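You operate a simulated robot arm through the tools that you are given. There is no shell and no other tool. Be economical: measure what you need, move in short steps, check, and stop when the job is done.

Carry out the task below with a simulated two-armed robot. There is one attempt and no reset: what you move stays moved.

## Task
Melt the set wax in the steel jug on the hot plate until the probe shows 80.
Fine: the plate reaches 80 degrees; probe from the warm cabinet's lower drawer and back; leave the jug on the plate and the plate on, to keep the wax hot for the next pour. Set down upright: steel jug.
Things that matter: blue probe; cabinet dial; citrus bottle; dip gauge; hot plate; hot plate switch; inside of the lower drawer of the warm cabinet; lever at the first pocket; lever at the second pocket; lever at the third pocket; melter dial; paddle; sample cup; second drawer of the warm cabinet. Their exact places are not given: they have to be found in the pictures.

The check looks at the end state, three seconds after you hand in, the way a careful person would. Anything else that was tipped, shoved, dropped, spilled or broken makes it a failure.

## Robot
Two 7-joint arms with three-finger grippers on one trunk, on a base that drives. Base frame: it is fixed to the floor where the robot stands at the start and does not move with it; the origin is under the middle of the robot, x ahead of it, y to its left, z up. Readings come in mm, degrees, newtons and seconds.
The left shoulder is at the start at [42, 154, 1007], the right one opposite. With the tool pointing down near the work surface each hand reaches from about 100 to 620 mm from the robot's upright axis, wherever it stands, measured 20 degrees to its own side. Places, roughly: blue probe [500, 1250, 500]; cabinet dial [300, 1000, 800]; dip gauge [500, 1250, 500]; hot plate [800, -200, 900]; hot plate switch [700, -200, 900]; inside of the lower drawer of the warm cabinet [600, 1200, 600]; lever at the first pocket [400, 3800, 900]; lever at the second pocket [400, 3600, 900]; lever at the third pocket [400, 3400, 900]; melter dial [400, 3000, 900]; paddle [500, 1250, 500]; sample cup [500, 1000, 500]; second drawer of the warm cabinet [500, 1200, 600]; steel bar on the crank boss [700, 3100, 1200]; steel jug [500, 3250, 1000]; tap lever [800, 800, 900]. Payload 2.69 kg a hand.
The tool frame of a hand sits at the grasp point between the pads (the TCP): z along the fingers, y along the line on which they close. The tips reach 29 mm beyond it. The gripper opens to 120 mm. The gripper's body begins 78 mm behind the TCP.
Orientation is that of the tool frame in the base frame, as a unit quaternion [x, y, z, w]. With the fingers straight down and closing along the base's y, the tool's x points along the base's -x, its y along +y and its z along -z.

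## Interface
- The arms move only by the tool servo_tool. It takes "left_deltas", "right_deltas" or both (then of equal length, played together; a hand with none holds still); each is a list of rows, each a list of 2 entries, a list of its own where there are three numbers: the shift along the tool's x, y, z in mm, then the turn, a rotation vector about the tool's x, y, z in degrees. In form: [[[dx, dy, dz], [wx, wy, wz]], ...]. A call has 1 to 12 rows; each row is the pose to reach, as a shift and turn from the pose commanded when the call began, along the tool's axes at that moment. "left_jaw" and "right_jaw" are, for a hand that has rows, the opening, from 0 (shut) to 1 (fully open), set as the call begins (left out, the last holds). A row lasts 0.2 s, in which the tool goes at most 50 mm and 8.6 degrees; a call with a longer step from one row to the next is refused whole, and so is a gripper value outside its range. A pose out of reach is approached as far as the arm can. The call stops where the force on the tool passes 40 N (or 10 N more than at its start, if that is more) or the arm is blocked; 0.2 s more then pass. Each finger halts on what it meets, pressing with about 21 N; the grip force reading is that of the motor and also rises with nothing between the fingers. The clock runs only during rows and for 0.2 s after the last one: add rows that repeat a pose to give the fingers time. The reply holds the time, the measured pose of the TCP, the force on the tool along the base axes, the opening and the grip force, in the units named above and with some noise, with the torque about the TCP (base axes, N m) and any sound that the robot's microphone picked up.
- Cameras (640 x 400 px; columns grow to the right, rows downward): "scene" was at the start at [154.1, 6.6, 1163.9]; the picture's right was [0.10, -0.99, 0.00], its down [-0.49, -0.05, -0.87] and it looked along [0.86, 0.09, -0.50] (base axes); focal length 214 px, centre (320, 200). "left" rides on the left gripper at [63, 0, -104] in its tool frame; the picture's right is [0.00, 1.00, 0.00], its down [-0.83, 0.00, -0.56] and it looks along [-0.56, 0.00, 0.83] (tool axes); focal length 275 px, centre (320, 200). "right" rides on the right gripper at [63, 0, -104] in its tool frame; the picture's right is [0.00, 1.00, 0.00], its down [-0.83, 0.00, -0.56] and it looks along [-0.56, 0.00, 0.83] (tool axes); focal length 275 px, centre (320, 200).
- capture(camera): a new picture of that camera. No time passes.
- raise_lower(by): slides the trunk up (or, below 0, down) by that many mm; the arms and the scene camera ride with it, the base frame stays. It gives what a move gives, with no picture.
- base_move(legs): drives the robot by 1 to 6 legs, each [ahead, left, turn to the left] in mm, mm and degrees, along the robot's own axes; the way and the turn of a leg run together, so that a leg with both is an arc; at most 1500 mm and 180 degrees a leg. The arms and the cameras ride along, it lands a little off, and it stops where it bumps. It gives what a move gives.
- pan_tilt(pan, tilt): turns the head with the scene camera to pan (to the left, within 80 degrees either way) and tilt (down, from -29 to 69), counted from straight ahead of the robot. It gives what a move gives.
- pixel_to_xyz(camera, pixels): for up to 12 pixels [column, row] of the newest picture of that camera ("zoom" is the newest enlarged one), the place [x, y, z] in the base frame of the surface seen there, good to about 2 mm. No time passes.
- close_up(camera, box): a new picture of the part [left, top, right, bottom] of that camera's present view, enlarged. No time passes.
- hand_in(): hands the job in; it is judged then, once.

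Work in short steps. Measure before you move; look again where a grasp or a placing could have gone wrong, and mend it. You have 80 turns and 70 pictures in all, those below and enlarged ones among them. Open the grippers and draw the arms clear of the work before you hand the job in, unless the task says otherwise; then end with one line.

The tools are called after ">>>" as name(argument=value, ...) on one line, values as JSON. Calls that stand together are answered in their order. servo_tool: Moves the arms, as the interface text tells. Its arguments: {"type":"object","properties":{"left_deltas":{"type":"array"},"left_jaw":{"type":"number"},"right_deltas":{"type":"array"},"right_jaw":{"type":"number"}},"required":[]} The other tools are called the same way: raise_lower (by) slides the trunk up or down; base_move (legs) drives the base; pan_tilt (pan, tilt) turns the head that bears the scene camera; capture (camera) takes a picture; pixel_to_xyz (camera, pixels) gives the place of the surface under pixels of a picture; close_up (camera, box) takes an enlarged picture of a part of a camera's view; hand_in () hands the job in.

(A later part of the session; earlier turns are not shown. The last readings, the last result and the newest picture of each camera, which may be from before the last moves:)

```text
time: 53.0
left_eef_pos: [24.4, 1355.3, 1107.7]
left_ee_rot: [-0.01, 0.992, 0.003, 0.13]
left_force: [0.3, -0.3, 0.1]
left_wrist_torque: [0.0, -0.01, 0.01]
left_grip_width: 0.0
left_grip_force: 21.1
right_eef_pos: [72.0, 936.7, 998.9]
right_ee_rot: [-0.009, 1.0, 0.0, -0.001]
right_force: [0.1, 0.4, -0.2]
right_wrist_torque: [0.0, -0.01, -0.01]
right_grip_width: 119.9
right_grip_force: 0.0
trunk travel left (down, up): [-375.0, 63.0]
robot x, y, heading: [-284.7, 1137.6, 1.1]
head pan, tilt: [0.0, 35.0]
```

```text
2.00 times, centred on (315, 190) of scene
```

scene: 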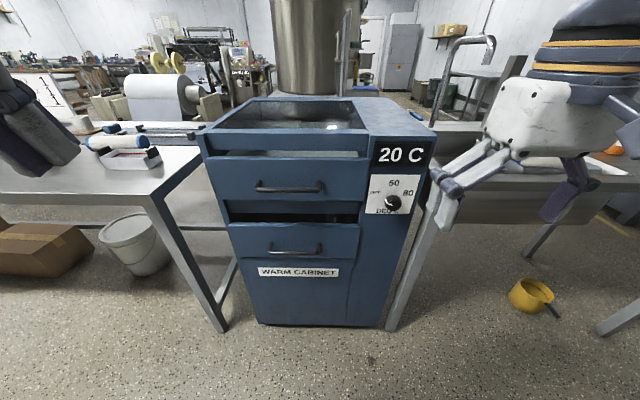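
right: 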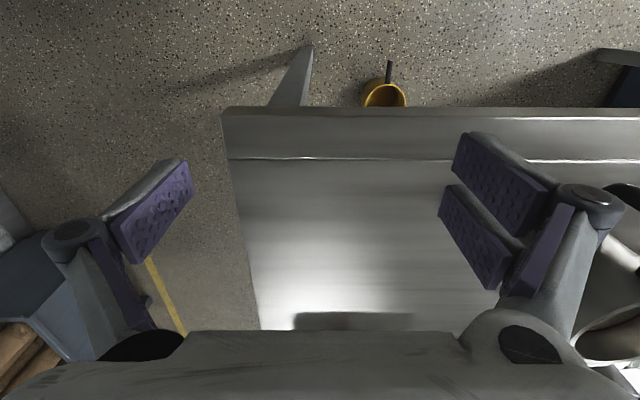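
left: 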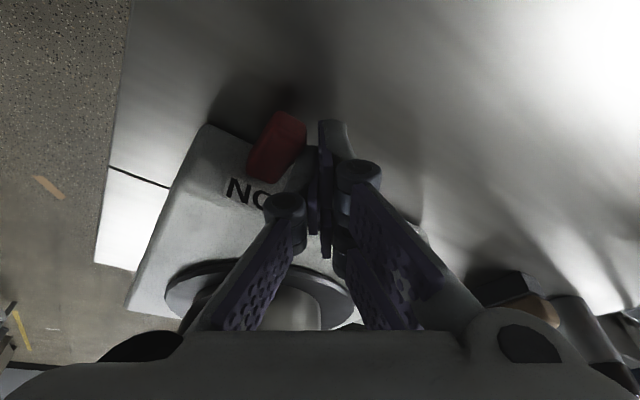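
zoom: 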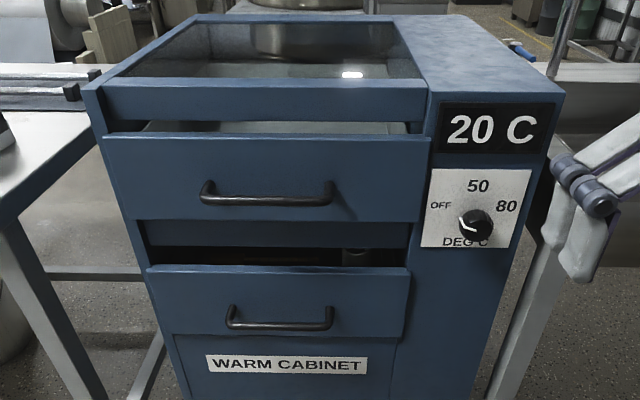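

Lower bar: x≈323, z≈637, y 1149–1294. I'll lower the trunk, nudge forward and then hook the bar from above with closed, 30°-tilted fingers.

>>> base_move(legs=[[60, 0, -1.1]])

>>> raise_lower(by=-320)

>>> servo_tool(left_deltas=[[[0, 0, 0], [0, -7.5, 0]], [[0, 0, 0], [0, -15, 0]], [[0, 0, 0], [0, -15, 0]]], left_jaw=0)

```text
time: 53.9
left_eef_pos: [88.5, 1349.1, 1106.1]
left_ee_rot: [-0.001, 0.992, 0.001, 0.129]
left_force: [0.6, -0.6, -0.5]
left_wrist_torque: [-0.01, 0.02, 0.02]
left_grip_width: 0.0
left_grip_force: 20.8
right_eef_pos: [129.5, 930.3, 999.3]
right_ee_rot: [0.0, 1.0, 0.0, -0.002]
right_force: [0.4, 0.0, 0.1]
right_wrist_torque: [-0.02, 0.03, -0.03]
right_grip_width: 120.2
right_grip_force: 0.1
trunk travel left (down, up): [-375.0, 63.0]
robot x, y, heading: [-222.8, 1138.4, 0.1]
head pan, tilt: [0.0, 35.0]
```

```text
time: 57.1
left_eef_pos: [172.3, 1349.7, 693.8]
left_ee_rot: [-0.001, 1.0, 0.001, -0.031]
left_force: [-0.8, 1.0, 0.7]
left_wrist_torque: [-0.01, -0.01, -0.01]
left_grip_width: 0.1
left_grip_force: 20.4
right_eef_pos: [128.1, 930.4, 678.7]
right_ee_rot: [0.0, 1.0, 0.0, -0.001]
right_force: [-0.7, -0.3, -0.3]
right_wrist_torque: [0.0, 0.02, 0.01]
right_grip_width: 120.2
right_grip_force: 0.1
trunk travel left (down, up): [-55.0, 383.0]
robot x, y, heading: [-219.6, 1137.6, -0.2]
head pan, tilt: [0.0, 35.0]
```

```text
time: 57.9
left_eef_pos: [171.5, 1350.2, 693.9]
left_ee_rot: [0.0, 0.995, 0.001, 0.1]
left_force: [1.1, 0.4, 0.4]
left_wrist_torque: [0.06, 0.0, -0.01]
left_grip_width: 0.0
left_grip_force: 20.9
right_eef_pos: [127.4, 929.8, 678.7]
right_ee_rot: [0.001, 1.0, 0.0, -0.002]
right_force: [0.4, 0.3, -0.4]
right_wrist_torque: [0.03, -0.04, 0.0]
right_grip_width: 119.9
right_grip_force: 0.0
trunk travel left (down, up): [-55.0, 383.0]
robot x, y, heading: [-224.9, 1138.1, -0.1]
head pan, tilt: [0.0, 35.0]
```

The trunk move re-posed the left arm a bit (tilt now 11.5°). Move to a hover above-in-front of the bar with 30° tilt.

>>> servo_tool(left_deltas=[[[-27, -26, 3], [0, -6, 0]], [[-54, -52, 6], [0, -12, 0]], [[-81, -78, 9], [0, -18.5, 0]], [[-109, -103, 13], [0, -18.5, 0]], [[-136.6, -128, 16], [0, -18.5, 0]], [[-136.6, -128, 16], [0, -18.5, 0]]])

>>> capture(camera="left")

>>> capture(camera="scene")

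```text
time: 59.3
left_eef_pos: [311.7, 1222.2, 706.1]
left_ee_rot: [0.0, 0.966, 0.001, 0.258]
left_force: [-1.3, -0.8, -0.5]
left_wrist_torque: [0.0, 0.02, -0.04]
left_grip_width: 0.3
left_grip_force: 20.9
right_eef_pos: [128.2, 929.9, 679.1]
right_ee_rot: [0.001, 1.0, 0.0, -0.001]
right_force: [0.0, 0.5, -0.5]
right_wrist_torque: [-0.02, -0.03, 0.0]
right_grip_width: 120.1
right_grip_force: 0.1
trunk travel left (down, up): [-55.0, 383.0]
robot x, y, heading: [-223.2, 1139.5, 0.4]
head pan, tilt: [0.0, 35.0]
```

```text
36 pictures are left
```

left: 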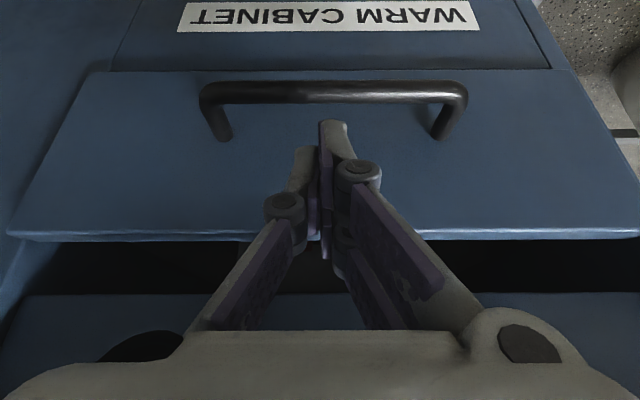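

```text
35 pictures are left
```

scene: 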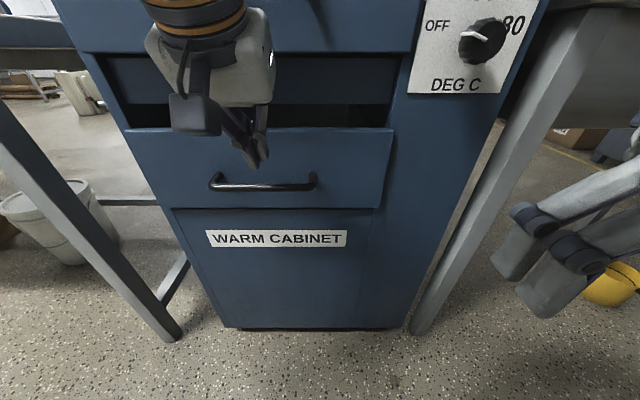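

Measure the bar and face from the left camera.

>>> pixel_to_xyz(camera="left", pixels=[[300, 84], [300, 90], [300, 100], [380, 92], [260, 130], [300, 70], [200, 180], [440, 130], [330, 225]])

```text
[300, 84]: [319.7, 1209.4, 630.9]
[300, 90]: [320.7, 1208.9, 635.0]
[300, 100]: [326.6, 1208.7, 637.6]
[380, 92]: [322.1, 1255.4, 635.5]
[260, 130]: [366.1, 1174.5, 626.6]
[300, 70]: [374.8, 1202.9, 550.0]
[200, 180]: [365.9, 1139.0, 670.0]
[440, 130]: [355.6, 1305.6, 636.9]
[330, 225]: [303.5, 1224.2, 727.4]
```

Bar centre ≈(326.5, 631). Insert the fingers behind the bar.

>>> servo_tool(left_deltas=[[[2, 0, 20], [0, 0, 0]], [[4, 0, 40], [0, 0, 0]], [[5.8, 0, 59.6], [0, 0, 0]], [[5.8, 0, 59.6], [0, 0, 0]]])

>>> capture(camera="left")

```text
time: 60.1
left_eef_pos: [326.3, 1222.1, 668.8]
left_ee_rot: [0.001, 0.965, -0.001, 0.263]
left_force: [-18.7, 3.8, 17.9]
left_wrist_torque: [0.19, 0.65, 0.09]
left_grip_width: 0.0
left_grip_force: 20.8
right_eef_pos: [127.3, 931.5, 679.7]
right_ee_rot: [0.0, 1.0, 0.0, -0.001]
right_force: [-0.4, 0.0, 0.4]
right_wrist_torque: [-0.01, 0.0, 0.0]
right_grip_width: 119.9
right_grip_force: 0.1
trunk travel left (down, up): [-55.0, 383.0]
robot x, y, heading: [-222.1, 1136.5, 0.1]
head pan, tilt: [0.0, 35.0]
stopped in row 3 (left hand): the force on the tool passed its limit at 55 N (the readings are from after the stop); the commanded pose is now the measured one
```

```text
34 pictures are left
```

left: 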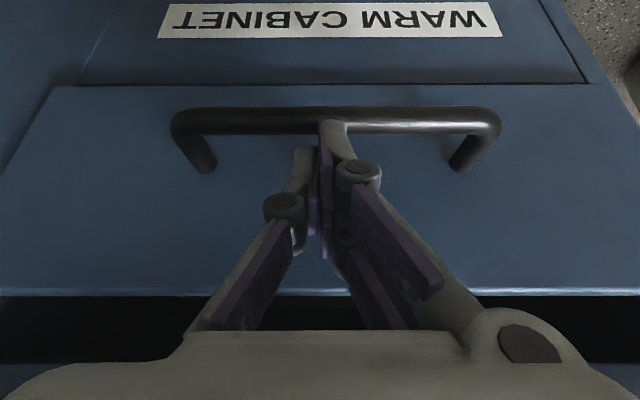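

The tip landed on top of the bar (axial reaction), so the bar is ~3 mm further in. Back off, shift 4.5 mm outward along the tool's -x, and reinsert.

>>> servo_tool(left_deltas=[[[0, 0, -12], [0, 0, 0]], [[-5, 0, -12], [0, 0, 0]], [[-5, 0, 4], [0, 0, 0]], [[-5, 0, 16.4], [0, 0, 0]], [[-5, 0, 16.4], [0, 0, 0]]])

>>> capture(camera="left")

```text
time: 61.0
left_eef_pos: [334.1, 1222.9, 670.1]
left_ee_rot: [0.002, 0.963, -0.002, 0.27]
left_force: [-20.3, 3.5, 17.9]
left_wrist_torque: [0.52, -0.77, 0.42]
left_grip_width: 0.0
left_grip_force: 20.8
right_eef_pos: [126.4, 932.4, 678.5]
right_ee_rot: [0.0, 1.0, 0.0, 0.001]
right_force: [-0.4, 0.4, 0.1]
right_wrist_torque: [0.03, -0.02, 0.01]
right_grip_width: 120.1
right_grip_force: 0.0
trunk travel left (down, up): [-55.0, 383.0]
robot x, y, heading: [-223.0, 1136.7, 0.1]
head pan, tilt: [0.0, 35.0]
stopped in row 4 (left hand): the force on the tool passed its limit at 54 N (the readings are from after the stop); the commanded pose is now the measured one
```

```text
33 pictures are left
```

left: 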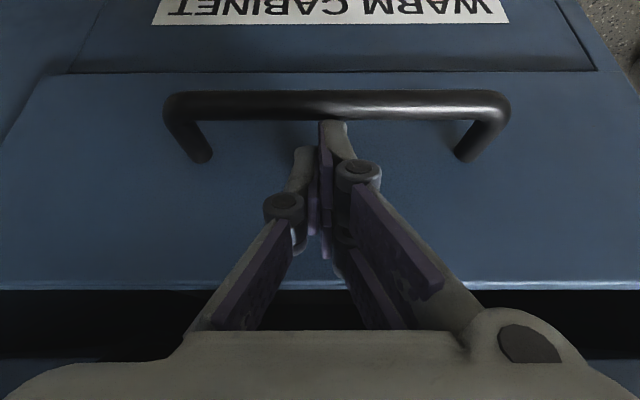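

The fingers touch front and bar: too tight to hook. I'll instead grip the bar with the tool horizontal, closing vertically. Retreat and pitch the hand up to horizontal.

>>> servo_tool(left_deltas=[[[0, 0, -40], [0, 0, 0]], [[30, 0, -50], [0, -8, 0]], [[60, 0, -52], [0, -16, 0]], [[90, 0, -54], [0, -24, 0]], [[120, 0, -54], [0, -32, 0]], [[147, 0, -54], [0, -40, 0]], [[147, 0, -54], [0, -48, 0]], [[147, 0, -54], [0, -56, 0]], [[147, 0, -54], [0, -58.7, 0]], [[147, 0, -54], [0, -58.7, 0]]])

```text
time: 63.2
left_eef_pos: [277.3, 1192.6, 605.8]
left_ee_rot: [0.0, 0.712, -0.002, 0.702]
left_force: [0.2, 0.4, -0.4]
left_wrist_torque: [0.01, -0.02, 0.01]
left_grip_width: 0.2
left_grip_force: 21.2
left hand out of reach, approached as far as the arm can: row 5, 6, 7, 8, 9, 10
right_eef_pos: [128.2, 930.9, 678.9]
right_ee_rot: [0.0, 1.0, 0.0, -0.002]
right_force: [-0.4, 0.1, -0.2]
right_wrist_torque: [0.01, 0.02, -0.02]
right_grip_width: 119.9
right_grip_force: 0.1
trunk travel left (down, up): [-55.0, 383.0]
robot x, y, heading: [-223.6, 1138.1, 0.2]
head pan, tilt: [0.0, 35.0]
```

Arm is too folded for a horizontal tool so close; back the base 110 mm, then roll the hand 90° while extending.

>>> base_move(legs=[[-110, 0, 0]])

>>> servo_tool(left_deltas=[[[0, 0, 40], [0, 0, 8]], [[0, 0, 80], [0, 0, 16]], [[0, 0, 120], [0, 0, 24]], [[0, 0, 120], [0, 0, 32]], [[0, 0, 120], [0, 0, 40]], [[0, 0, 120], [0, 0, 48]], [[0, 0, 120], [0, 0, 56]], [[0, 0, 120], [0, 0, 64]], [[0, 0, 120], [0, 0, 72]], [[0, 0, 120], [0, 0, 80]], [[0, 0, 120], [0, 0, 88]], [[0, 0, 120], [0, 0, 90]]], left_jaw=0.6)

>>> capture(camera="scene")

```text
time: 64.4
left_eef_pos: [167.6, 1194.1, 604.4]
left_ee_rot: [0.0, 0.712, -0.002, 0.702]
left_force: [-0.3, 0.4, 0.0]
left_wrist_torque: [0.02, 0.01, 0.01]
left_grip_width: 0.2
left_grip_force: 21.1
right_eef_pos: [19.2, 930.9, 678.9]
right_ee_rot: [0.0, 1.0, 0.0, -0.002]
right_force: [-0.4, -0.2, -0.8]
right_wrist_torque: [0.03, -0.03, 0.0]
right_grip_width: 119.9
right_grip_force: 0.0
trunk travel left (down, up): [-55.0, 383.0]
robot x, y, heading: [-331.2, 1137.7, 0.0]
head pan, tilt: [0.0, 35.0]
```

```text
time: 67.0
left_eef_pos: [287.7, 1192.2, 604.0]
left_ee_rot: [0.505, 0.504, 0.494, 0.497]
left_force: [0.1, -0.6, -0.1]
left_wrist_torque: [-0.01, 0.01, 0.0]
left_grip_width: 71.9
left_grip_force: 0.1
right_eef_pos: [19.6, 931.7, 678.6]
right_ee_rot: [0.0, 1.0, -0.001, -0.002]
right_force: [-0.4, 0.3, -0.3]
right_wrist_torque: [-0.01, -0.02, 0.05]
right_grip_width: 119.9
right_grip_force: 0.1
trunk travel left (down, up): [-55.0, 383.0]
robot x, y, heading: [-330.2, 1135.6, 0.0]
head pan, tilt: [0.0, 35.0]
```

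```text
32 pictures are left
```

scene: 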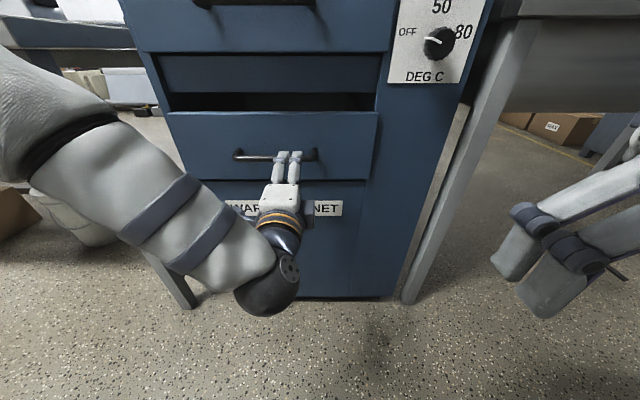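

Hand is horizontal just in front of the bar but 29 mm low. Retract, raise, centre, then advance over the bar.

>>> servo_tool(left_deltas=[[[0, 0, -20], [0, 0, 0]], [[15, 28.5, -20], [0, 0, 0]], [[25, 28.5, 5], [0, 0, 0]], [[25, 28.5, 37], [0, 0, 0]], [[25, 28.5, 37], [0, 0, 0]]])

>>> close_up(camera="scene", box=[200, 110, 360, 210])

```text
time: 68.2
left_eef_pos: [323.7, 1211.8, 635.7]
left_ee_rot: [0.502, 0.51, 0.497, 0.492]
left_force: [-0.4, -0.1, -0.4]
left_wrist_torque: [-0.01, 0.02, 0.01]
left_grip_width: 72.2
left_grip_force: 0.2
left hand out of reach, approached as far as the arm can: row 3, 4, 5
right_eef_pos: [19.3, 930.0, 678.5]
right_ee_rot: [0.0, 1.0, -0.001, -0.002]
right_force: [-0.1, 0.3, 0.2]
right_wrist_torque: [0.04, -0.03, 0.01]
right_grip_width: 119.9
right_grip_force: 0.0
trunk travel left (down, up): [-55.0, 383.0]
robot x, y, heading: [-331.1, 1136.5, -0.3]
head pan, tilt: [0.0, 35.0]
```

```text
4.00 times, centred on (280, 160) of scene
```

zoom: 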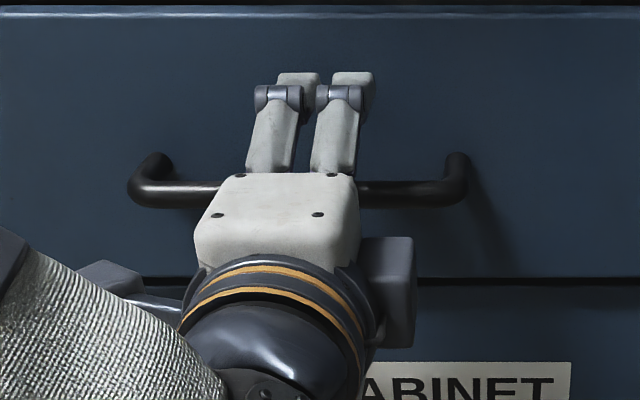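

TCP is on the bar. Close the jaw.

>>> servo_tool(left_deltas=[[[0, 0, 0], [0, 0, 0]], [[0, 0, 0], [0, 0, 0]], [[0, 0, 0], [0, 0, 0]], [[0, 0, 0], [0, 0, 0]]], left_jaw=0)

>>> base_move(legs=[[-60, 0, 0]])

>>> capture(camera="scene")

```text
time: 69.2
left_eef_pos: [323.8, 1211.9, 630.1]
left_ee_rot: [0.506, 0.512, 0.494, 0.488]
left_force: [-5.8, -0.6, -37.6]
left_wrist_torque: [0.13, 0.15, 0.27]
left_grip_width: 12.5
left_grip_force: 38.8
right_eef_pos: [20.7, 930.9, 678.0]
right_ee_rot: [0.0, 1.0, -0.001, -0.003]
right_force: [0.3, 0.5, 0.8]
right_wrist_torque: [0.01, 0.02, 0.0]
right_grip_width: 119.9
right_grip_force: 0.1
trunk travel left (down, up): [-55.0, 383.0]
robot x, y, heading: [-332.8, 1138.4, 0.2]
head pan, tilt: [0.0, 35.0]
```

```text
time: 70.1
left_eef_pos: [265.3, 1213.0, 629.7]
left_ee_rot: [0.505, 0.513, 0.494, 0.488]
left_force: [-0.2, 2.5, -39.5]
left_wrist_torque: [0.19, 0.17, -0.25]
left_grip_width: 12.6
left_grip_force: 39.5
right_eef_pos: [-39.0, 931.0, 678.0]
right_ee_rot: [0.0, 1.0, -0.001, -0.002]
right_force: [0.7, 0.2, -1.0]
right_wrist_torque: [0.02, 0.03, 0.01]
right_grip_width: 119.9
right_grip_force: 0.0
trunk travel left (down, up): [-55.0, 383.0]
robot x, y, heading: [-389.9, 1135.4, -0.1]
head pan, tilt: [0.0, 35.0]
```

```text
30 pictures are left
```

scene: 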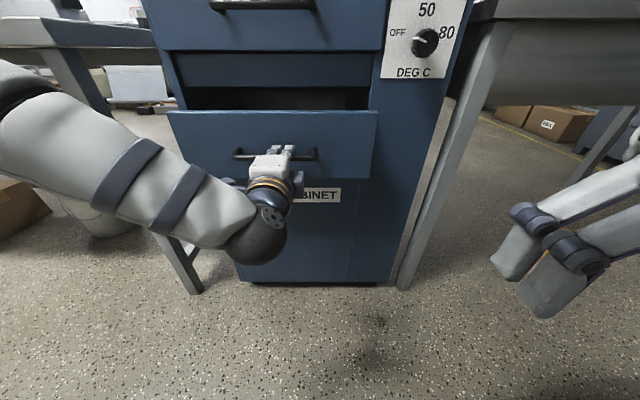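

Drawer follows nicely. Before backing further, check what is behind-left.

>>> pan_tilt(pan=80, tilt=35)

>>> capture(camera="scene")

```text
time: 71.7
left_eef_pos: [264.6, 1211.9, 630.8]
left_ee_rot: [0.506, 0.513, 0.493, 0.487]
left_force: [-1.4, 3.3, -21.7]
left_wrist_torque: [0.17, 0.11, -0.16]
left_grip_width: 12.5
left_grip_force: 39.2
right_eef_pos: [-38.8, 931.7, 677.4]
right_ee_rot: [0.001, 1.0, -0.001, -0.003]
right_force: [-0.3, 0.0, 0.2]
right_wrist_torque: [0.0, 0.03, -0.04]
right_grip_width: 119.9
right_grip_force: 0.0
trunk travel left (down, up): [-55.0, 383.0]
robot x, y, heading: [-392.6, 1136.0, -0.1]
head pan, tilt: [80.0, 35.0]
```

```text
29 pictures are left
```

scene: 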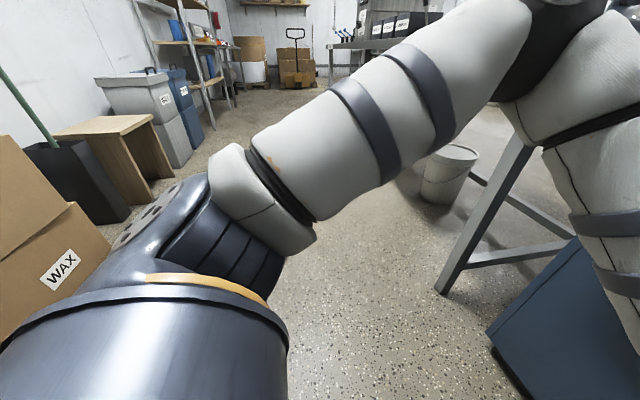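

>>> pixel_to_xyz(camera="scene", pixels=[[60, 270], [100, 235], [30, 230], [95, 190], [115, 215], [20, 320]])

```text
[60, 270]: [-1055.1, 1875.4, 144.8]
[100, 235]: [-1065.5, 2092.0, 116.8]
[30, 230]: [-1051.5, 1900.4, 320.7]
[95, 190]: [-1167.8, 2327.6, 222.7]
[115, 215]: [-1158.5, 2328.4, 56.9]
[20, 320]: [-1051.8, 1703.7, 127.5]
```

Boxes behind are at x≈-1050, so backing 200 mm more is safe.

>>> base_move(legs=[[-200, 0, 0]])

>>> pan_tilt(pan=0, tilt=35)

>>> capture(camera="scene")

```text
time: 73.3
left_eef_pos: [64.8, 1211.6, 631.3]
left_ee_rot: [0.505, 0.513, 0.494, 0.487]
left_force: [0.7, 8.5, -26.0]
left_wrist_torque: [0.25, 0.11, -0.37]
left_grip_width: 12.7
left_grip_force: 39.6
right_eef_pos: [-238.7, 931.4, 678.2]
right_ee_rot: [0.0, 1.0, -0.001, -0.003]
right_force: [0.0, -0.3, 0.2]
right_wrist_torque: [0.03, 0.03, 0.02]
right_grip_width: 120.0
right_grip_force: 0.0
trunk travel left (down, up): [-55.0, 383.0]
robot x, y, heading: [-591.6, 1136.6, -0.1]
head pan, tilt: [80.0, 35.0]
```

```text
time: 74.8
left_eef_pos: [64.3, 1211.6, 630.5]
left_ee_rot: [0.506, 0.513, 0.493, 0.487]
left_force: [-1.5, 4.4, -14.8]
left_wrist_torque: [0.17, 0.08, -0.06]
left_grip_width: 12.9
left_grip_force: 39.4
right_eef_pos: [-240.2, 930.9, 679.2]
right_ee_rot: [0.001, 1.0, -0.001, -0.001]
right_force: [0.1, -0.6, -0.4]
right_wrist_torque: [0.0, -0.02, 0.04]
right_grip_width: 120.0
right_grip_force: 0.1
trunk travel left (down, up): [-55.0, 383.0]
robot x, y, heading: [-591.0, 1136.4, 0.0]
head pan, tilt: [0.0, 35.0]
```

```text
28 pictures are left
```

scene: 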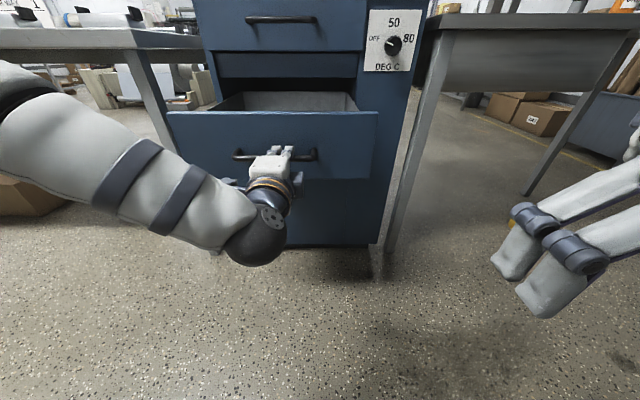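

Drawer is open 260 mm. Release, back off, and raise the trunk to look in.

>>> servo_tool(left_deltas=[[[0, 0, 0], [0, 0, 0]], [[0, 0, 0], [0, 0, 0]], [[0, 0, -40], [0, 0, 0]], [[0, 0, -80], [0, 0, 0]], [[0, 0, -80], [0, 0, 0]]], left_jaw=0.6)

>>> raise_lower(by=300)

>>> pan_tilt(pan=5, tilt=45)

>>> capture(camera="scene")

```text
time: 76.0
left_eef_pos: [-18.2, 1211.2, 632.9]
left_ee_rot: [0.504, 0.512, 0.494, 0.489]
left_force: [-0.3, 0.2, 0.5]
left_wrist_torque: [0.01, 0.0, 0.01]
left_grip_width: 72.0
left_grip_force: 0.0
right_eef_pos: [-241.3, 931.2, 679.1]
right_ee_rot: [0.001, 1.0, -0.001, -0.003]
right_force: [-0.1, -0.3, 0.3]
right_wrist_torque: [0.01, -0.01, -0.02]
right_grip_width: 120.0
right_grip_force: 0.1
trunk travel left (down, up): [-55.0, 383.0]
robot x, y, heading: [-590.6, 1138.2, -0.1]
head pan, tilt: [0.0, 35.0]
```

```text
time: 79.0
left_eef_pos: [-16.4, 1210.3, 933.5]
left_ee_rot: [0.505, 0.513, 0.494, 0.488]
left_force: [0.3, 0.4, -0.1]
left_wrist_torque: [0.0, -0.01, 0.01]
left_grip_width: 71.7
left_grip_force: 0.0
right_eef_pos: [-240.5, 930.6, 979.0]
right_ee_rot: [0.001, 1.0, 0.0, -0.002]
right_force: [-0.4, 0.7, 0.3]
right_wrist_torque: [0.0, -0.03, 0.03]
right_grip_width: 119.8
right_grip_force: 0.0
trunk travel left (down, up): [-355.0, 83.0]
robot x, y, heading: [-590.1, 1133.8, 0.0]
head pan, tilt: [0.0, 35.0]
```

```text
time: 79.7
left_eef_pos: [-17.0, 1209.7, 934.3]
left_ee_rot: [0.505, 0.512, 0.494, 0.488]
left_force: [-0.9, -0.1, -0.3]
left_wrist_torque: [-0.02, -0.04, 0.01]
left_grip_width: 71.8
left_grip_force: 0.0
right_eef_pos: [-240.8, 930.3, 979.0]
right_ee_rot: [0.0, 1.0, 0.0, -0.002]
right_force: [-1.0, 0.0, 0.9]
right_wrist_torque: [-0.04, 0.06, 0.0]
right_grip_width: 120.2
right_grip_force: 0.0
trunk travel left (down, up): [-355.0, 83.0]
robot x, y, heading: [-592.5, 1140.7, 0.1]
head pan, tilt: [5.0, 45.0]
```

```text
27 pictures are left
```

scene: 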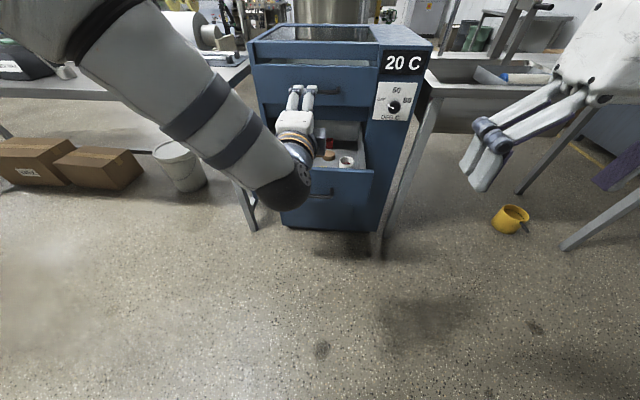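

The drawer contains the items but the left arm blocks the view. Fold the left arm: pitch down and draw back to the left.

>>> servo_tool(left_deltas=[[[18, 8, -25], [8.5, 0, 0]], [[36, 16, -50], [17, 0, 0]], [[54, 24, -75], [25.5, 0, 0]], [[72, 32, -100], [34, 0, 0]], [[90, 40, -125], [42.5, 0, 0]], [[108, 48, -150], [51, 0, 0]], [[126, 56, -175], [59.5, 0, 0]], [[144, 64, -200], [68, 0, 0]], [[162, 72, -225], [76.5, 0, 0]], [[180, 80, -250], [85, 0, 0]], [[180, 80, -250], [85, 0, 0]]], left_jaw=0)

>>> base_move(legs=[[280, 0, 0]])

>>> pan_tilt(pan=5, tilt=50)

>>> capture(camera="scene")

```text
time: 82.1
left_eef_pos: [-267.0, 1387.5, 1022.6]
left_ee_rot: [0.703, 0.711, 0.017, 0.019]
left_force: [-0.3, 1.2, 0.1]
left_wrist_torque: [0.0, -0.03, 0.02]
left_grip_width: 0.0
left_grip_force: 20.7
right_eef_pos: [-239.3, 930.5, 978.9]
right_ee_rot: [0.0, 1.0, 0.0, -0.002]
right_force: [-0.1, 0.3, 0.1]
right_wrist_torque: [0.0, 0.0, 0.01]
right_grip_width: 120.0
right_grip_force: 0.1
trunk travel left (down, up): [-355.0, 83.0]
robot x, y, heading: [-595.2, 1138.7, 0.1]
head pan, tilt: [5.0, 45.0]
```

```text
time: 84.1
left_eef_pos: [16.9, 1388.2, 1022.6]
left_ee_rot: [0.702, 0.712, 0.018, 0.019]
left_force: [0.4, 0.5, 1.2]
left_wrist_torque: [0.02, 0.04, -0.03]
left_grip_width: 0.0
left_grip_force: 20.8
right_eef_pos: [42.5, 931.5, 978.7]
right_ee_rot: [0.001, 1.0, 0.001, -0.001]
right_force: [-0.2, 0.5, 0.1]
right_wrist_torque: [0.0, 0.02, 0.0]
right_grip_width: 120.0
right_grip_force: 0.1
trunk travel left (down, up): [-355.0, 83.0]
robot x, y, heading: [-308.1, 1136.6, 0.1]
head pan, tilt: [5.0, 45.0]
```

```text
time: 84.8
left_eef_pos: [16.5, 1388.6, 1022.8]
left_ee_rot: [0.701, 0.712, 0.019, 0.018]
left_force: [-0.9, 0.1, 0.4]
left_wrist_torque: [0.0, 0.01, 0.0]
left_grip_width: 0.1
left_grip_force: 21.0
right_eef_pos: [42.6, 931.8, 979.5]
right_ee_rot: [0.0, 1.0, 0.001, -0.002]
right_force: [0.4, -0.7, -0.5]
right_wrist_torque: [0.02, -0.01, 0.04]
right_grip_width: 119.9
right_grip_force: 0.0
trunk travel left (down, up): [-355.0, 83.0]
robot x, y, heading: [-311.6, 1134.6, 0.2]
head pan, tilt: [5.0, 50.0]
```

```text
26 pictures are left
```

scene: 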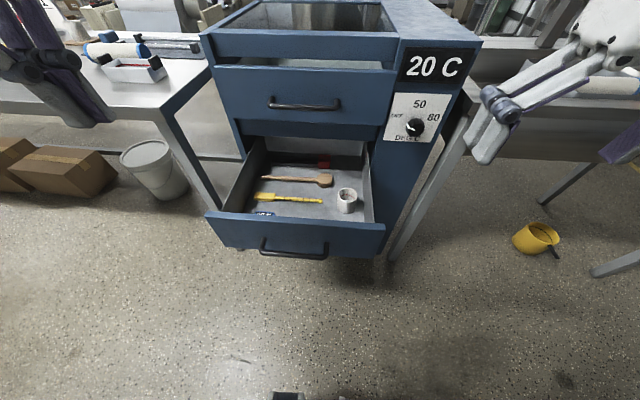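

>>> close_up(camera="scene", box=[225, 135, 385, 235])

```text
4.00 times, centred on (305, 185) of scene
```

zoom: 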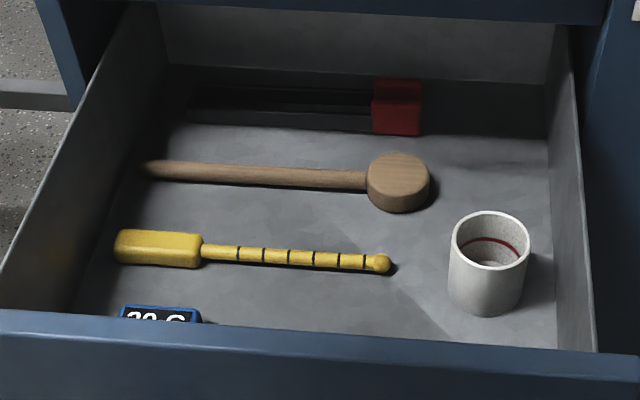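

The blue probe lies against the drawer front at (160,315) of the zoom with a "20 C" display. Bring the left hand above to look down on it.

>>> servo_tool(left_deltas=[[[0, 40, 0], [3, 0, 0]], [[0, 80, 0], [3, 0, 0]], [[0, 113, 30], [3, 0, 0]], [[0, 113, 75], [3, 0, 0]], [[0, 113, 120], [3, 0, 0]], [[0, 113, 120], [3, 0, 0]]], left_jaw=0.5)

>>> capture(camera="left")

```text
time: 86.2
left_eef_pos: [134.4, 1391.9, 907.4]
left_ee_rot: [0.702, 0.713, -0.001, 0.0]
left_force: [0.4, -0.2, -0.7]
left_wrist_torque: [-0.01, 0.0, -0.02]
left_grip_width: 60.0
left_grip_force: 0.0
right_eef_pos: [43.1, 931.2, 978.5]
right_ee_rot: [0.0, 1.0, 0.0, -0.002]
right_force: [-0.5, -0.7, -0.4]
right_wrist_torque: [-0.01, 0.01, -0.01]
right_grip_width: 119.9
right_grip_force: 0.0
trunk travel left (down, up): [-355.0, 83.0]
robot x, y, heading: [-309.7, 1135.3, 0.1]
head pan, tilt: [5.0, 50.0]
```

```text
24 pictures are left
```

left: 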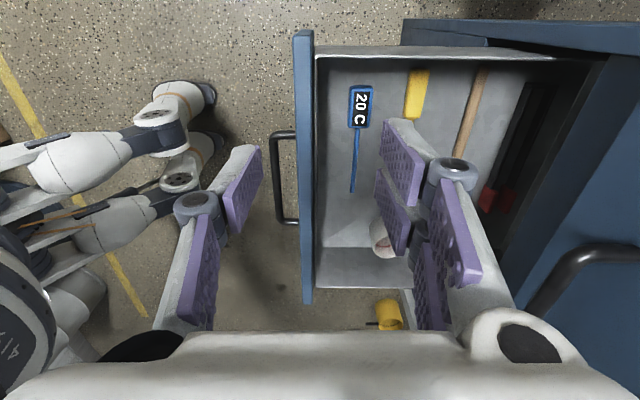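

The blue probe body is at (360,107), its stem runs to (353,190). Measure.

>>> pixel_to_xyz(camera="left", pixels=[[360, 90], [360, 107], [359, 124], [350, 107], [371, 107], [356, 150], [353, 190], [340, 150], [318, 120], [302, 120], [412, 95], [385, 235]])

>>> close_up(camera="left", box=[300, 70, 420, 210])

```text
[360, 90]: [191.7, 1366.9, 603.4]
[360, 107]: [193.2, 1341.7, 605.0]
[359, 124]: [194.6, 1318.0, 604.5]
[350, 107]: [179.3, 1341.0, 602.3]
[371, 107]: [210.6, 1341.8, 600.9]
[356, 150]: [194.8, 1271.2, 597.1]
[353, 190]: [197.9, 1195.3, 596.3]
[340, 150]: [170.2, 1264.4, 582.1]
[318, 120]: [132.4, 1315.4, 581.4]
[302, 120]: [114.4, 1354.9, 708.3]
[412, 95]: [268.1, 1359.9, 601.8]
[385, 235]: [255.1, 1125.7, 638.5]
```

```text
2.86 times, centred on (360, 140) of left
```

zoom: 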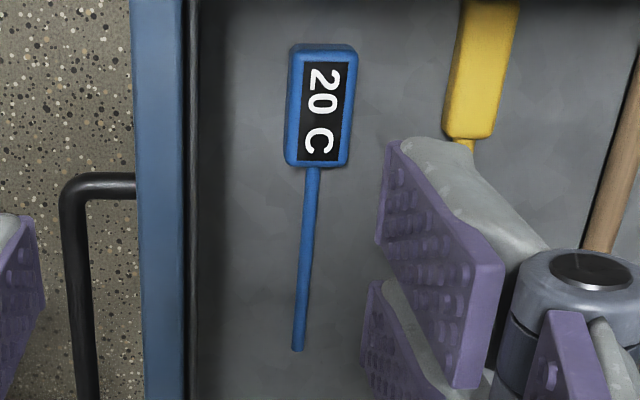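

Probe body centre (195,1344), 32 mm wide, floor z≈582, stem toward -y to y≈1193. Align above it, then lower the trunk 230.

>>> servo_tool(left_deltas=[[[-24, 30, 0], [0, 0, 0]], [[-48, 61, 0], [0, 0, 0]], [[-48, 61, 0], [0, 0, 0]]])

>>> raise_lower(by=-230)

>>> capture(camera="left")

```text
time: 87.0
left_eef_pos: [197.5, 1342.5, 908.2]
left_ee_rot: [0.701, 0.713, -0.001, 0.0]
left_force: [-0.1, 0.3, 0.1]
left_wrist_torque: [0.02, -0.03, 0.0]
left_grip_width: 60.1
left_grip_force: 0.0
right_eef_pos: [42.5, 932.6, 979.5]
right_ee_rot: [0.001, 1.0, 0.001, -0.002]
right_force: [-0.1, 0.2, -0.7]
right_wrist_torque: [0.02, 0.0, 0.01]
right_grip_width: 119.9
right_grip_force: 0.1
trunk travel left (down, up): [-355.0, 83.0]
robot x, y, heading: [-312.7, 1141.1, 0.0]
head pan, tilt: [5.0, 50.0]
```

```text
time: 89.4
left_eef_pos: [197.0, 1343.2, 677.5]
left_ee_rot: [0.702, 0.712, -0.001, 0.0]
left_force: [-0.3, -0.5, -0.2]
left_wrist_torque: [-0.04, 0.03, -0.01]
left_grip_width: 60.0
left_grip_force: 0.1
right_eef_pos: [43.2, 933.0, 748.5]
right_ee_rot: [0.0, 1.0, 0.0, -0.001]
right_force: [-0.3, -0.7, 0.3]
right_wrist_torque: [0.02, -0.04, 0.04]
right_grip_width: 119.9
right_grip_force: 0.1
trunk travel left (down, up): [-125.0, 313.0]
robot x, y, heading: [-311.3, 1137.9, 0.2]
head pan, tilt: [5.0, 50.0]
```

```text
22 pictures are left
```

left: 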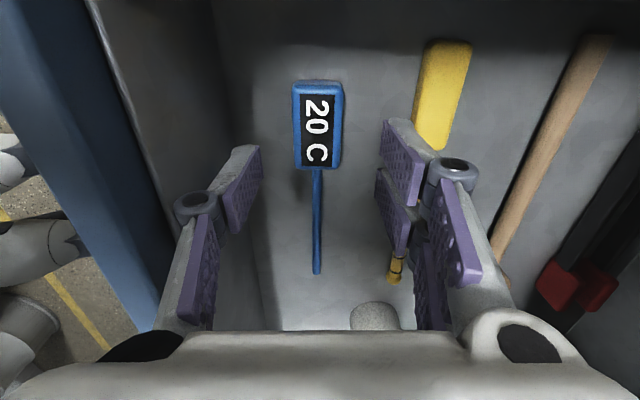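

Well aligned. Narrow the jaw to 50 mm, descend 61 mm and grip.

>>> servo_tool(left_deltas=[[[0, 0, 20], [0, 0, 0]], [[0, 0, 40], [0, 0, 0]], [[0, 0, 61], [0, 0, 0]], [[0, 0, 61], [0, 0, 0]]], left_jaw=0.42)

>>> servo_tool(left_deltas=[[[0, 0, 0], [0, 0, 0]], [[0, 0, 0], [0, 0, 0]], [[0, 0, 0], [0, 0, 0]], [[0, 0, -20], [0, 0, 0]], [[0, 0, -60], [0, 0, 0]], [[0, 0, -60], [0, 0, 0]]], left_jaw=0)

>>> capture(camera="left")

```text
time: 90.4
left_eef_pos: [195.9, 1342.2, 617.7]
left_ee_rot: [0.701, 0.713, -0.001, 0.001]
left_force: [0.3, -0.3, 0.1]
left_wrist_torque: [-0.01, 0.0, -0.02]
left_grip_width: 50.3
left_grip_force: 0.1
right_eef_pos: [42.3, 931.5, 748.5]
right_ee_rot: [0.0, 1.0, 0.0, -0.002]
right_force: [-0.5, -0.1, 0.0]
right_wrist_torque: [0.01, 0.02, 0.0]
right_grip_width: 120.1
right_grip_force: 0.0
trunk travel left (down, up): [-125.0, 313.0]
robot x, y, heading: [-306.6, 1139.1, 0.5]
head pan, tilt: [5.0, 50.0]
```

```text
time: 91.8
left_eef_pos: [197.3, 1342.4, 678.4]
left_ee_rot: [0.702, 0.712, -0.002, 0.001]
left_force: [0.6, -0.2, -0.8]
left_wrist_torque: [0.02, 0.03, 0.01]
left_grip_width: 33.5
left_grip_force: 20.8
right_eef_pos: [44.4, 930.5, 748.0]
right_ee_rot: [0.0, 1.0, -0.001, -0.002]
right_force: [0.9, -0.5, 0.3]
right_wrist_torque: [-0.01, 0.01, 0.02]
right_grip_width: 120.1
right_grip_force: 0.0
trunk travel left (down, up): [-125.0, 313.0]
robot x, y, heading: [-310.7, 1138.6, 0.0]
head pan, tilt: [5.0, 50.0]
```

```text
21 pictures are left
```

left: 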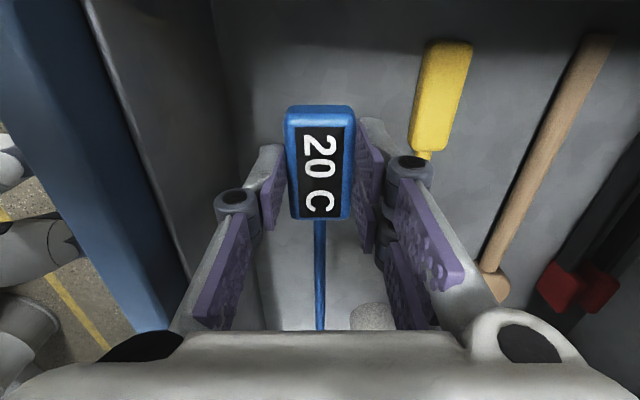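

Probe is held firmly and shows 20 C. Raise the trunk and the hand high, then test turning the stem downwards (about the tool's y).

>>> raise_lower(by=305)

>>> base_move(legs=[[0, -1200, 0], [0, -545, 0], [680, 0, 0]])

>>> servo_tool(left_deltas=[[[0, -20, -40], [0, 0, 0]], [[0, -40, -80], [0, 0, 0]], [[0, -50, -125], [0, 0, 0]], [[0, -50, -170], [0, 0, 0]], [[0, -50, -170], [0, 8, 0]], [[0, -50, -170], [0, 16, 0]], [[0, -50, -170], [0, 24, 0]], [[0, -50, -170], [0, 32, 0]], [[0, -50, -170], [0, 40, 0]], [[0, -50, -170], [0, 48, 0]], [[0, -50, -170], [0, 54, 0]], [[0, -50, -170], [0, 54, 0]]])

>>> pan_tilt(pan=25, tilt=30)

>>> capture(camera="scene")

```text
time: 94.8
left_eef_pos: [197.9, 1342.4, 981.4]
left_ee_rot: [0.702, 0.712, -0.002, -0.001]
left_force: [0.0, -1.2, -1.6]
left_wrist_torque: [0.01, -0.01, 0.03]
left_grip_width: 33.2
left_grip_force: 21.1
right_eef_pos: [42.2, 932.1, 1053.7]
right_ee_rot: [0.0, 1.0, 0.0, -0.001]
right_force: [0.1, 0.2, -0.3]
right_wrist_torque: [-0.02, 0.0, 0.02]
right_grip_width: 119.9
right_grip_force: 0.0
trunk travel left (down, up): [-430.0, 8.0]
robot x, y, heading: [-309.6, 1133.5, -0.1]
head pan, tilt: [5.0, 50.0]
```

```text
time: 111.9
left_eef_pos: [869.0, -402.2, 982.6]
left_ee_rot: [0.702, 0.712, -0.001, 0.0]
left_force: [-0.1, -0.2, -0.9]
left_wrist_torque: [-0.01, 0.0, -0.01]
left_grip_width: 33.3
left_grip_force: 21.2
right_eef_pos: [714.4, -813.4, 1053.7]
right_ee_rot: [0.001, 1.0, 0.0, -0.002]
right_force: [-0.3, 1.2, 0.6]
right_wrist_torque: [-0.02, 0.08, -0.01]
right_grip_width: 120.0
right_grip_force: 0.1
trunk travel left (down, up): [-430.0, 8.0]
robot x, y, heading: [366.2, -607.1, -0.1]
head pan, tilt: [5.0, 50.0]
```

```text
time: 114.5
left_eef_pos: [818.4, -401.6, 1151.7]
left_ee_rot: [0.625, 0.635, 0.318, -0.324]
left_force: [-0.1, 0.3, -1.1]
left_wrist_torque: [0.0, 0.03, 0.02]
left_grip_width: 33.3
left_grip_force: 20.9
right_eef_pos: [714.1, -812.0, 1054.1]
right_ee_rot: [0.0, 1.0, 0.001, -0.002]
right_force: [0.9, -0.2, -0.4]
right_wrist_torque: [0.04, -0.01, 0.0]
right_grip_width: 120.0
right_grip_force: 0.0
trunk travel left (down, up): [-430.0, 8.0]
robot x, y, heading: [362.9, -606.0, -0.1]
head pan, tilt: [5.0, 50.0]
```

```text
time: 115.3
left_eef_pos: [818.1, -402.4, 1152.6]
left_ee_rot: [0.626, 0.635, 0.318, -0.323]
left_force: [-0.7, 0.6, -0.4]
left_wrist_torque: [0.0, -0.01, -0.01]
left_grip_width: 33.4
left_grip_force: 21.2
right_eef_pos: [714.8, -813.0, 1054.7]
right_ee_rot: [0.001, 1.0, 0.0, 0.0]
right_force: [0.3, -0.2, -0.4]
right_wrist_torque: [-0.01, -0.03, 0.01]
right_grip_width: 120.0
right_grip_force: 0.1
trunk travel left (down, up): [-430.0, 8.0]
robot x, y, heading: [363.2, -605.3, -0.1]
head pan, tilt: [25.0, 30.0]
```

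```text
20 pictures are left
```

scene: 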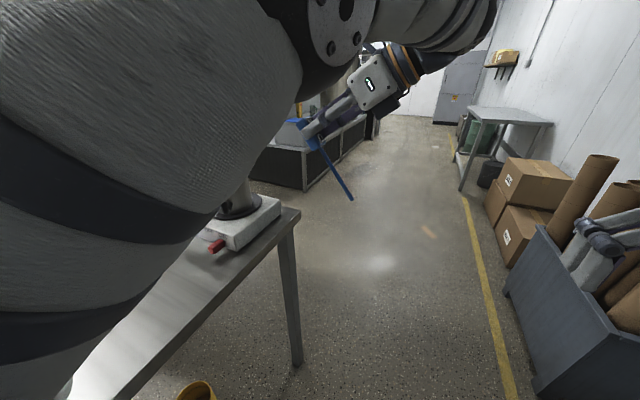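

The stem now points down-right at 54°. Steepen to ~75°, raise 60 mm, then drive ahead and turn left 40° beside the jug.

>>> servo_tool(left_deltas=[[[24, 0, -18], [0, 7, 0]], [[48.5, 0, -35], [0, 14, 0]], [[48.5, 0, -35], [0, 21, 0]], [[48.5, 0, -35], [0, 21, 0]]])

>>> base_move(legs=[[80, 10, 0], [0, 0, 40]])

>>> pan_tilt(pan=8, tilt=25)

>>> capture(camera="scene")

```text
time: 116.3
left_eef_pos: [818.9, -401.6, 1212.6]
left_ee_rot: [0.557, 0.564, 0.428, -0.433]
left_force: [0.0, -0.5, -2.0]
left_wrist_torque: [-0.03, -0.02, 0.03]
left_grip_width: 33.4
left_grip_force: 20.8
right_eef_pos: [714.1, -812.6, 1054.9]
right_ee_rot: [0.001, 1.0, 0.0, -0.001]
right_force: [-0.6, 0.4, -0.3]
right_wrist_torque: [-0.03, 0.0, 0.01]
right_grip_width: 119.8
right_grip_force: 0.1
trunk travel left (down, up): [-430.0, 8.0]
robot x, y, heading: [363.1, -607.3, 0.0]
head pan, tilt: [25.0, 30.0]
```

```text
time: 119.2
left_eef_pos: [661.4, -148.2, 1212.4]
left_ee_rot: [0.331, 0.722, 0.253, -0.553]
left_force: [0.2, -0.7, -0.4]
left_wrist_torque: [-0.02, -0.02, -0.01]
left_grip_width: 33.2
left_grip_force: 21.1
right_eef_pos: [845.1, -530.5, 1053.7]
right_ee_rot: [-0.339, 0.941, -0.001, -0.002]
right_force: [-0.5, 0.2, -0.3]
right_wrist_torque: [0.03, -0.01, 0.02]
right_grip_width: 119.8
right_grip_force: 0.1
trunk travel left (down, up): [-430.0, 8.0]
robot x, y, heading: [446.4, -596.7, 39.7]
head pan, tilt: [25.0, 30.0]
```

```text
time: 120.0
left_eef_pos: [661.7, -148.5, 1211.9]
left_ee_rot: [0.331, 0.721, 0.254, -0.553]
left_force: [0.2, 0.3, -1.6]
left_wrist_torque: [0.0, -0.02, 0.0]
left_grip_width: 33.3
left_grip_force: 20.9
right_eef_pos: [845.2, -530.8, 1052.8]
right_ee_rot: [-0.34, 0.941, 0.0, -0.001]
right_force: [0.3, -0.3, -0.6]
right_wrist_torque: [-0.01, 0.03, 0.01]
right_grip_width: 119.9
right_grip_force: 0.1
trunk travel left (down, up): [-430.0, 8.0]
robot x, y, heading: [442.4, -596.5, 39.7]
head pan, tilt: [8.0, 25.0]
```

```text
19 pictures are left
```

scene: 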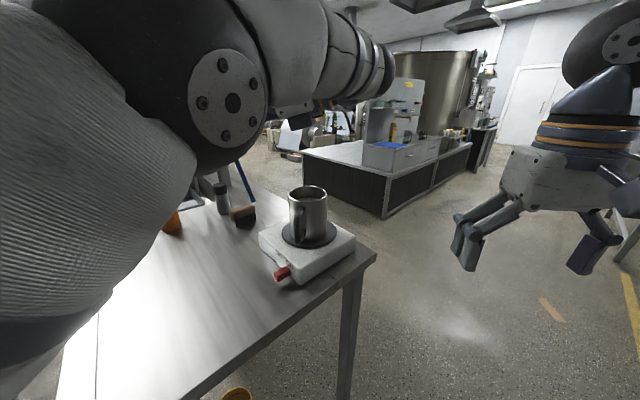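

Stem tip at about (254,204); jug at (308,215). Measure both.

>>> close_up(camera="scene", box=[210, 140, 370, 265])

>>> pixel_to_xyz(camera="zoom", pixels=[[173, 255], [150, 205], [125, 145], [323, 195], [470, 205], [395, 238], [380, 185], [400, 205]])

```text
3.20 times, centred on (290, 202) of scene
```

zoom: 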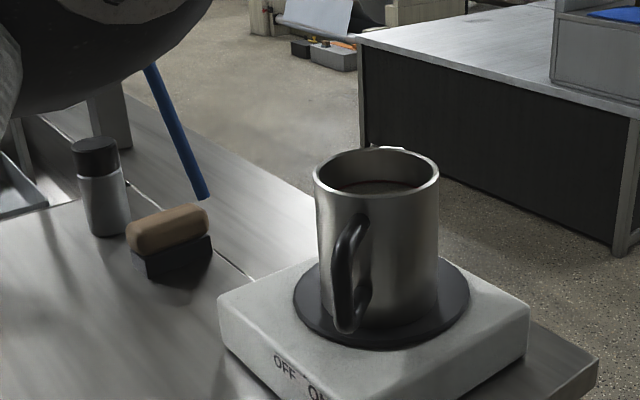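

```text
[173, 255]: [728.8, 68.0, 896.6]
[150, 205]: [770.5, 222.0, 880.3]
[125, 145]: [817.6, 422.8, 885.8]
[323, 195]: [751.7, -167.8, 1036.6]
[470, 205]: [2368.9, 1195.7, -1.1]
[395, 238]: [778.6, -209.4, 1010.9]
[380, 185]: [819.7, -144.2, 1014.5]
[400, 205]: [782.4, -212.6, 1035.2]
```

Wax surface at z≈1014 already looks dark. Measure tip (204,196) and rim points properly.

>>> pixel_to_xyz(camera="zoom", pixels=[[203, 194], [190, 165], [165, 100], [316, 178], [437, 178], [345, 192], [405, 192], [360, 151], [412, 153], [350, 184], [410, 187]])

```text
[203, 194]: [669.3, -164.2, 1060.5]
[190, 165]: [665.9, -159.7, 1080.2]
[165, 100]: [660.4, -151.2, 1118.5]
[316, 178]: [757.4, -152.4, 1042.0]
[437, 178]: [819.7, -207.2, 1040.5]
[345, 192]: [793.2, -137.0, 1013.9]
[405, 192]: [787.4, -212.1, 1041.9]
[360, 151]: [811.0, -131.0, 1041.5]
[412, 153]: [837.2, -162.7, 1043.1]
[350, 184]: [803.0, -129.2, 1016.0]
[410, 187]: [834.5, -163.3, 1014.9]
```

Jug centre (795,-171), rim z 1042; tip at (670,-165,1057). Move the tip over the jug, then down to just touch the wax.

>>> servo_tool(left_deltas=[[[-5.7, 23, -21.2], [0, 0, 0]], [[-11.4, 46, -42.5], [0, 0, 0]], [[-17.1, 69, -63.8], [0, 0, 0]], [[-22.8, 91.9, -85], [0, 0, 0]], [[-22.8, 91.9, -85], [0, 0, 0]], [[-45, 91.9, -79], [0, 0, 0]], [[-61, 91.9, -75], [0, 0, 0]], [[-61, 91.9, -75], [0, 0, 0]]])

>>> close_up(camera="scene", box=[210, 100, 410, 225])

>>> capture(camera="left")

```text
time: 121.8
left_eef_pos: [684.1, -133.1, 1180.8]
left_ee_rot: [0.331, 0.723, 0.253, -0.551]
left_force: [0.1, 0.6, -1.4]
left_wrist_torque: [-0.02, 0.03, 0.0]
left_grip_width: 33.2
left_grip_force: 20.9
left hand out of reach, approached as far as the arm can: row 1, 2, 3, 4, 5, 6, 7, 8
right_eef_pos: [844.5, -530.5, 1053.6]
right_ee_rot: [-0.34, 0.94, 0.0, -0.002]
right_force: [0.8, -0.4, 0.1]
right_wrist_torque: [-0.02, 0.02, -0.01]
right_grip_width: 120.2
right_grip_force: 0.1
trunk travel left (down, up): [-430.0, 8.0]
robot x, y, heading: [443.4, -596.8, 39.9]
head pan, tilt: [8.0, 25.0]
```

```text
3.20 times, centred on (310, 162) of scene
```

zoom: 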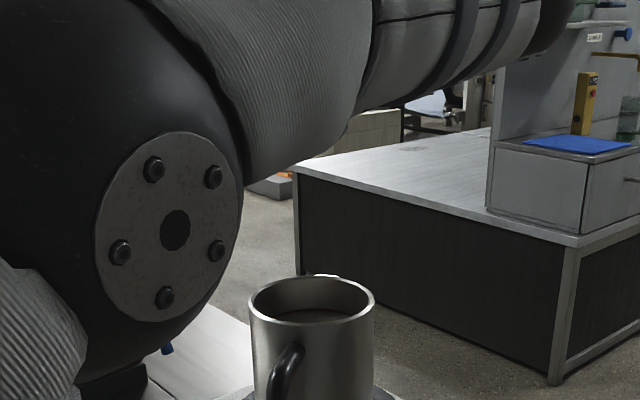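

```text
16 pictures are left
```

left: 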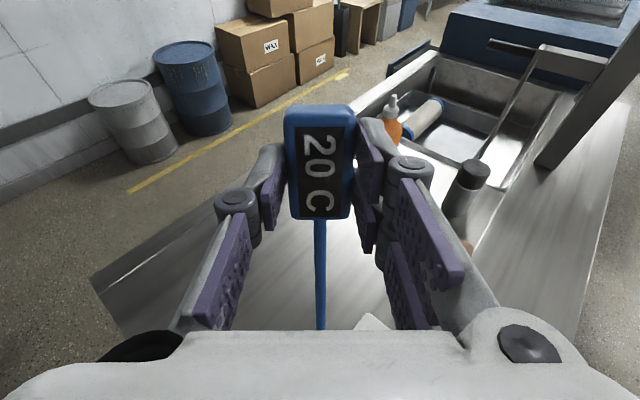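

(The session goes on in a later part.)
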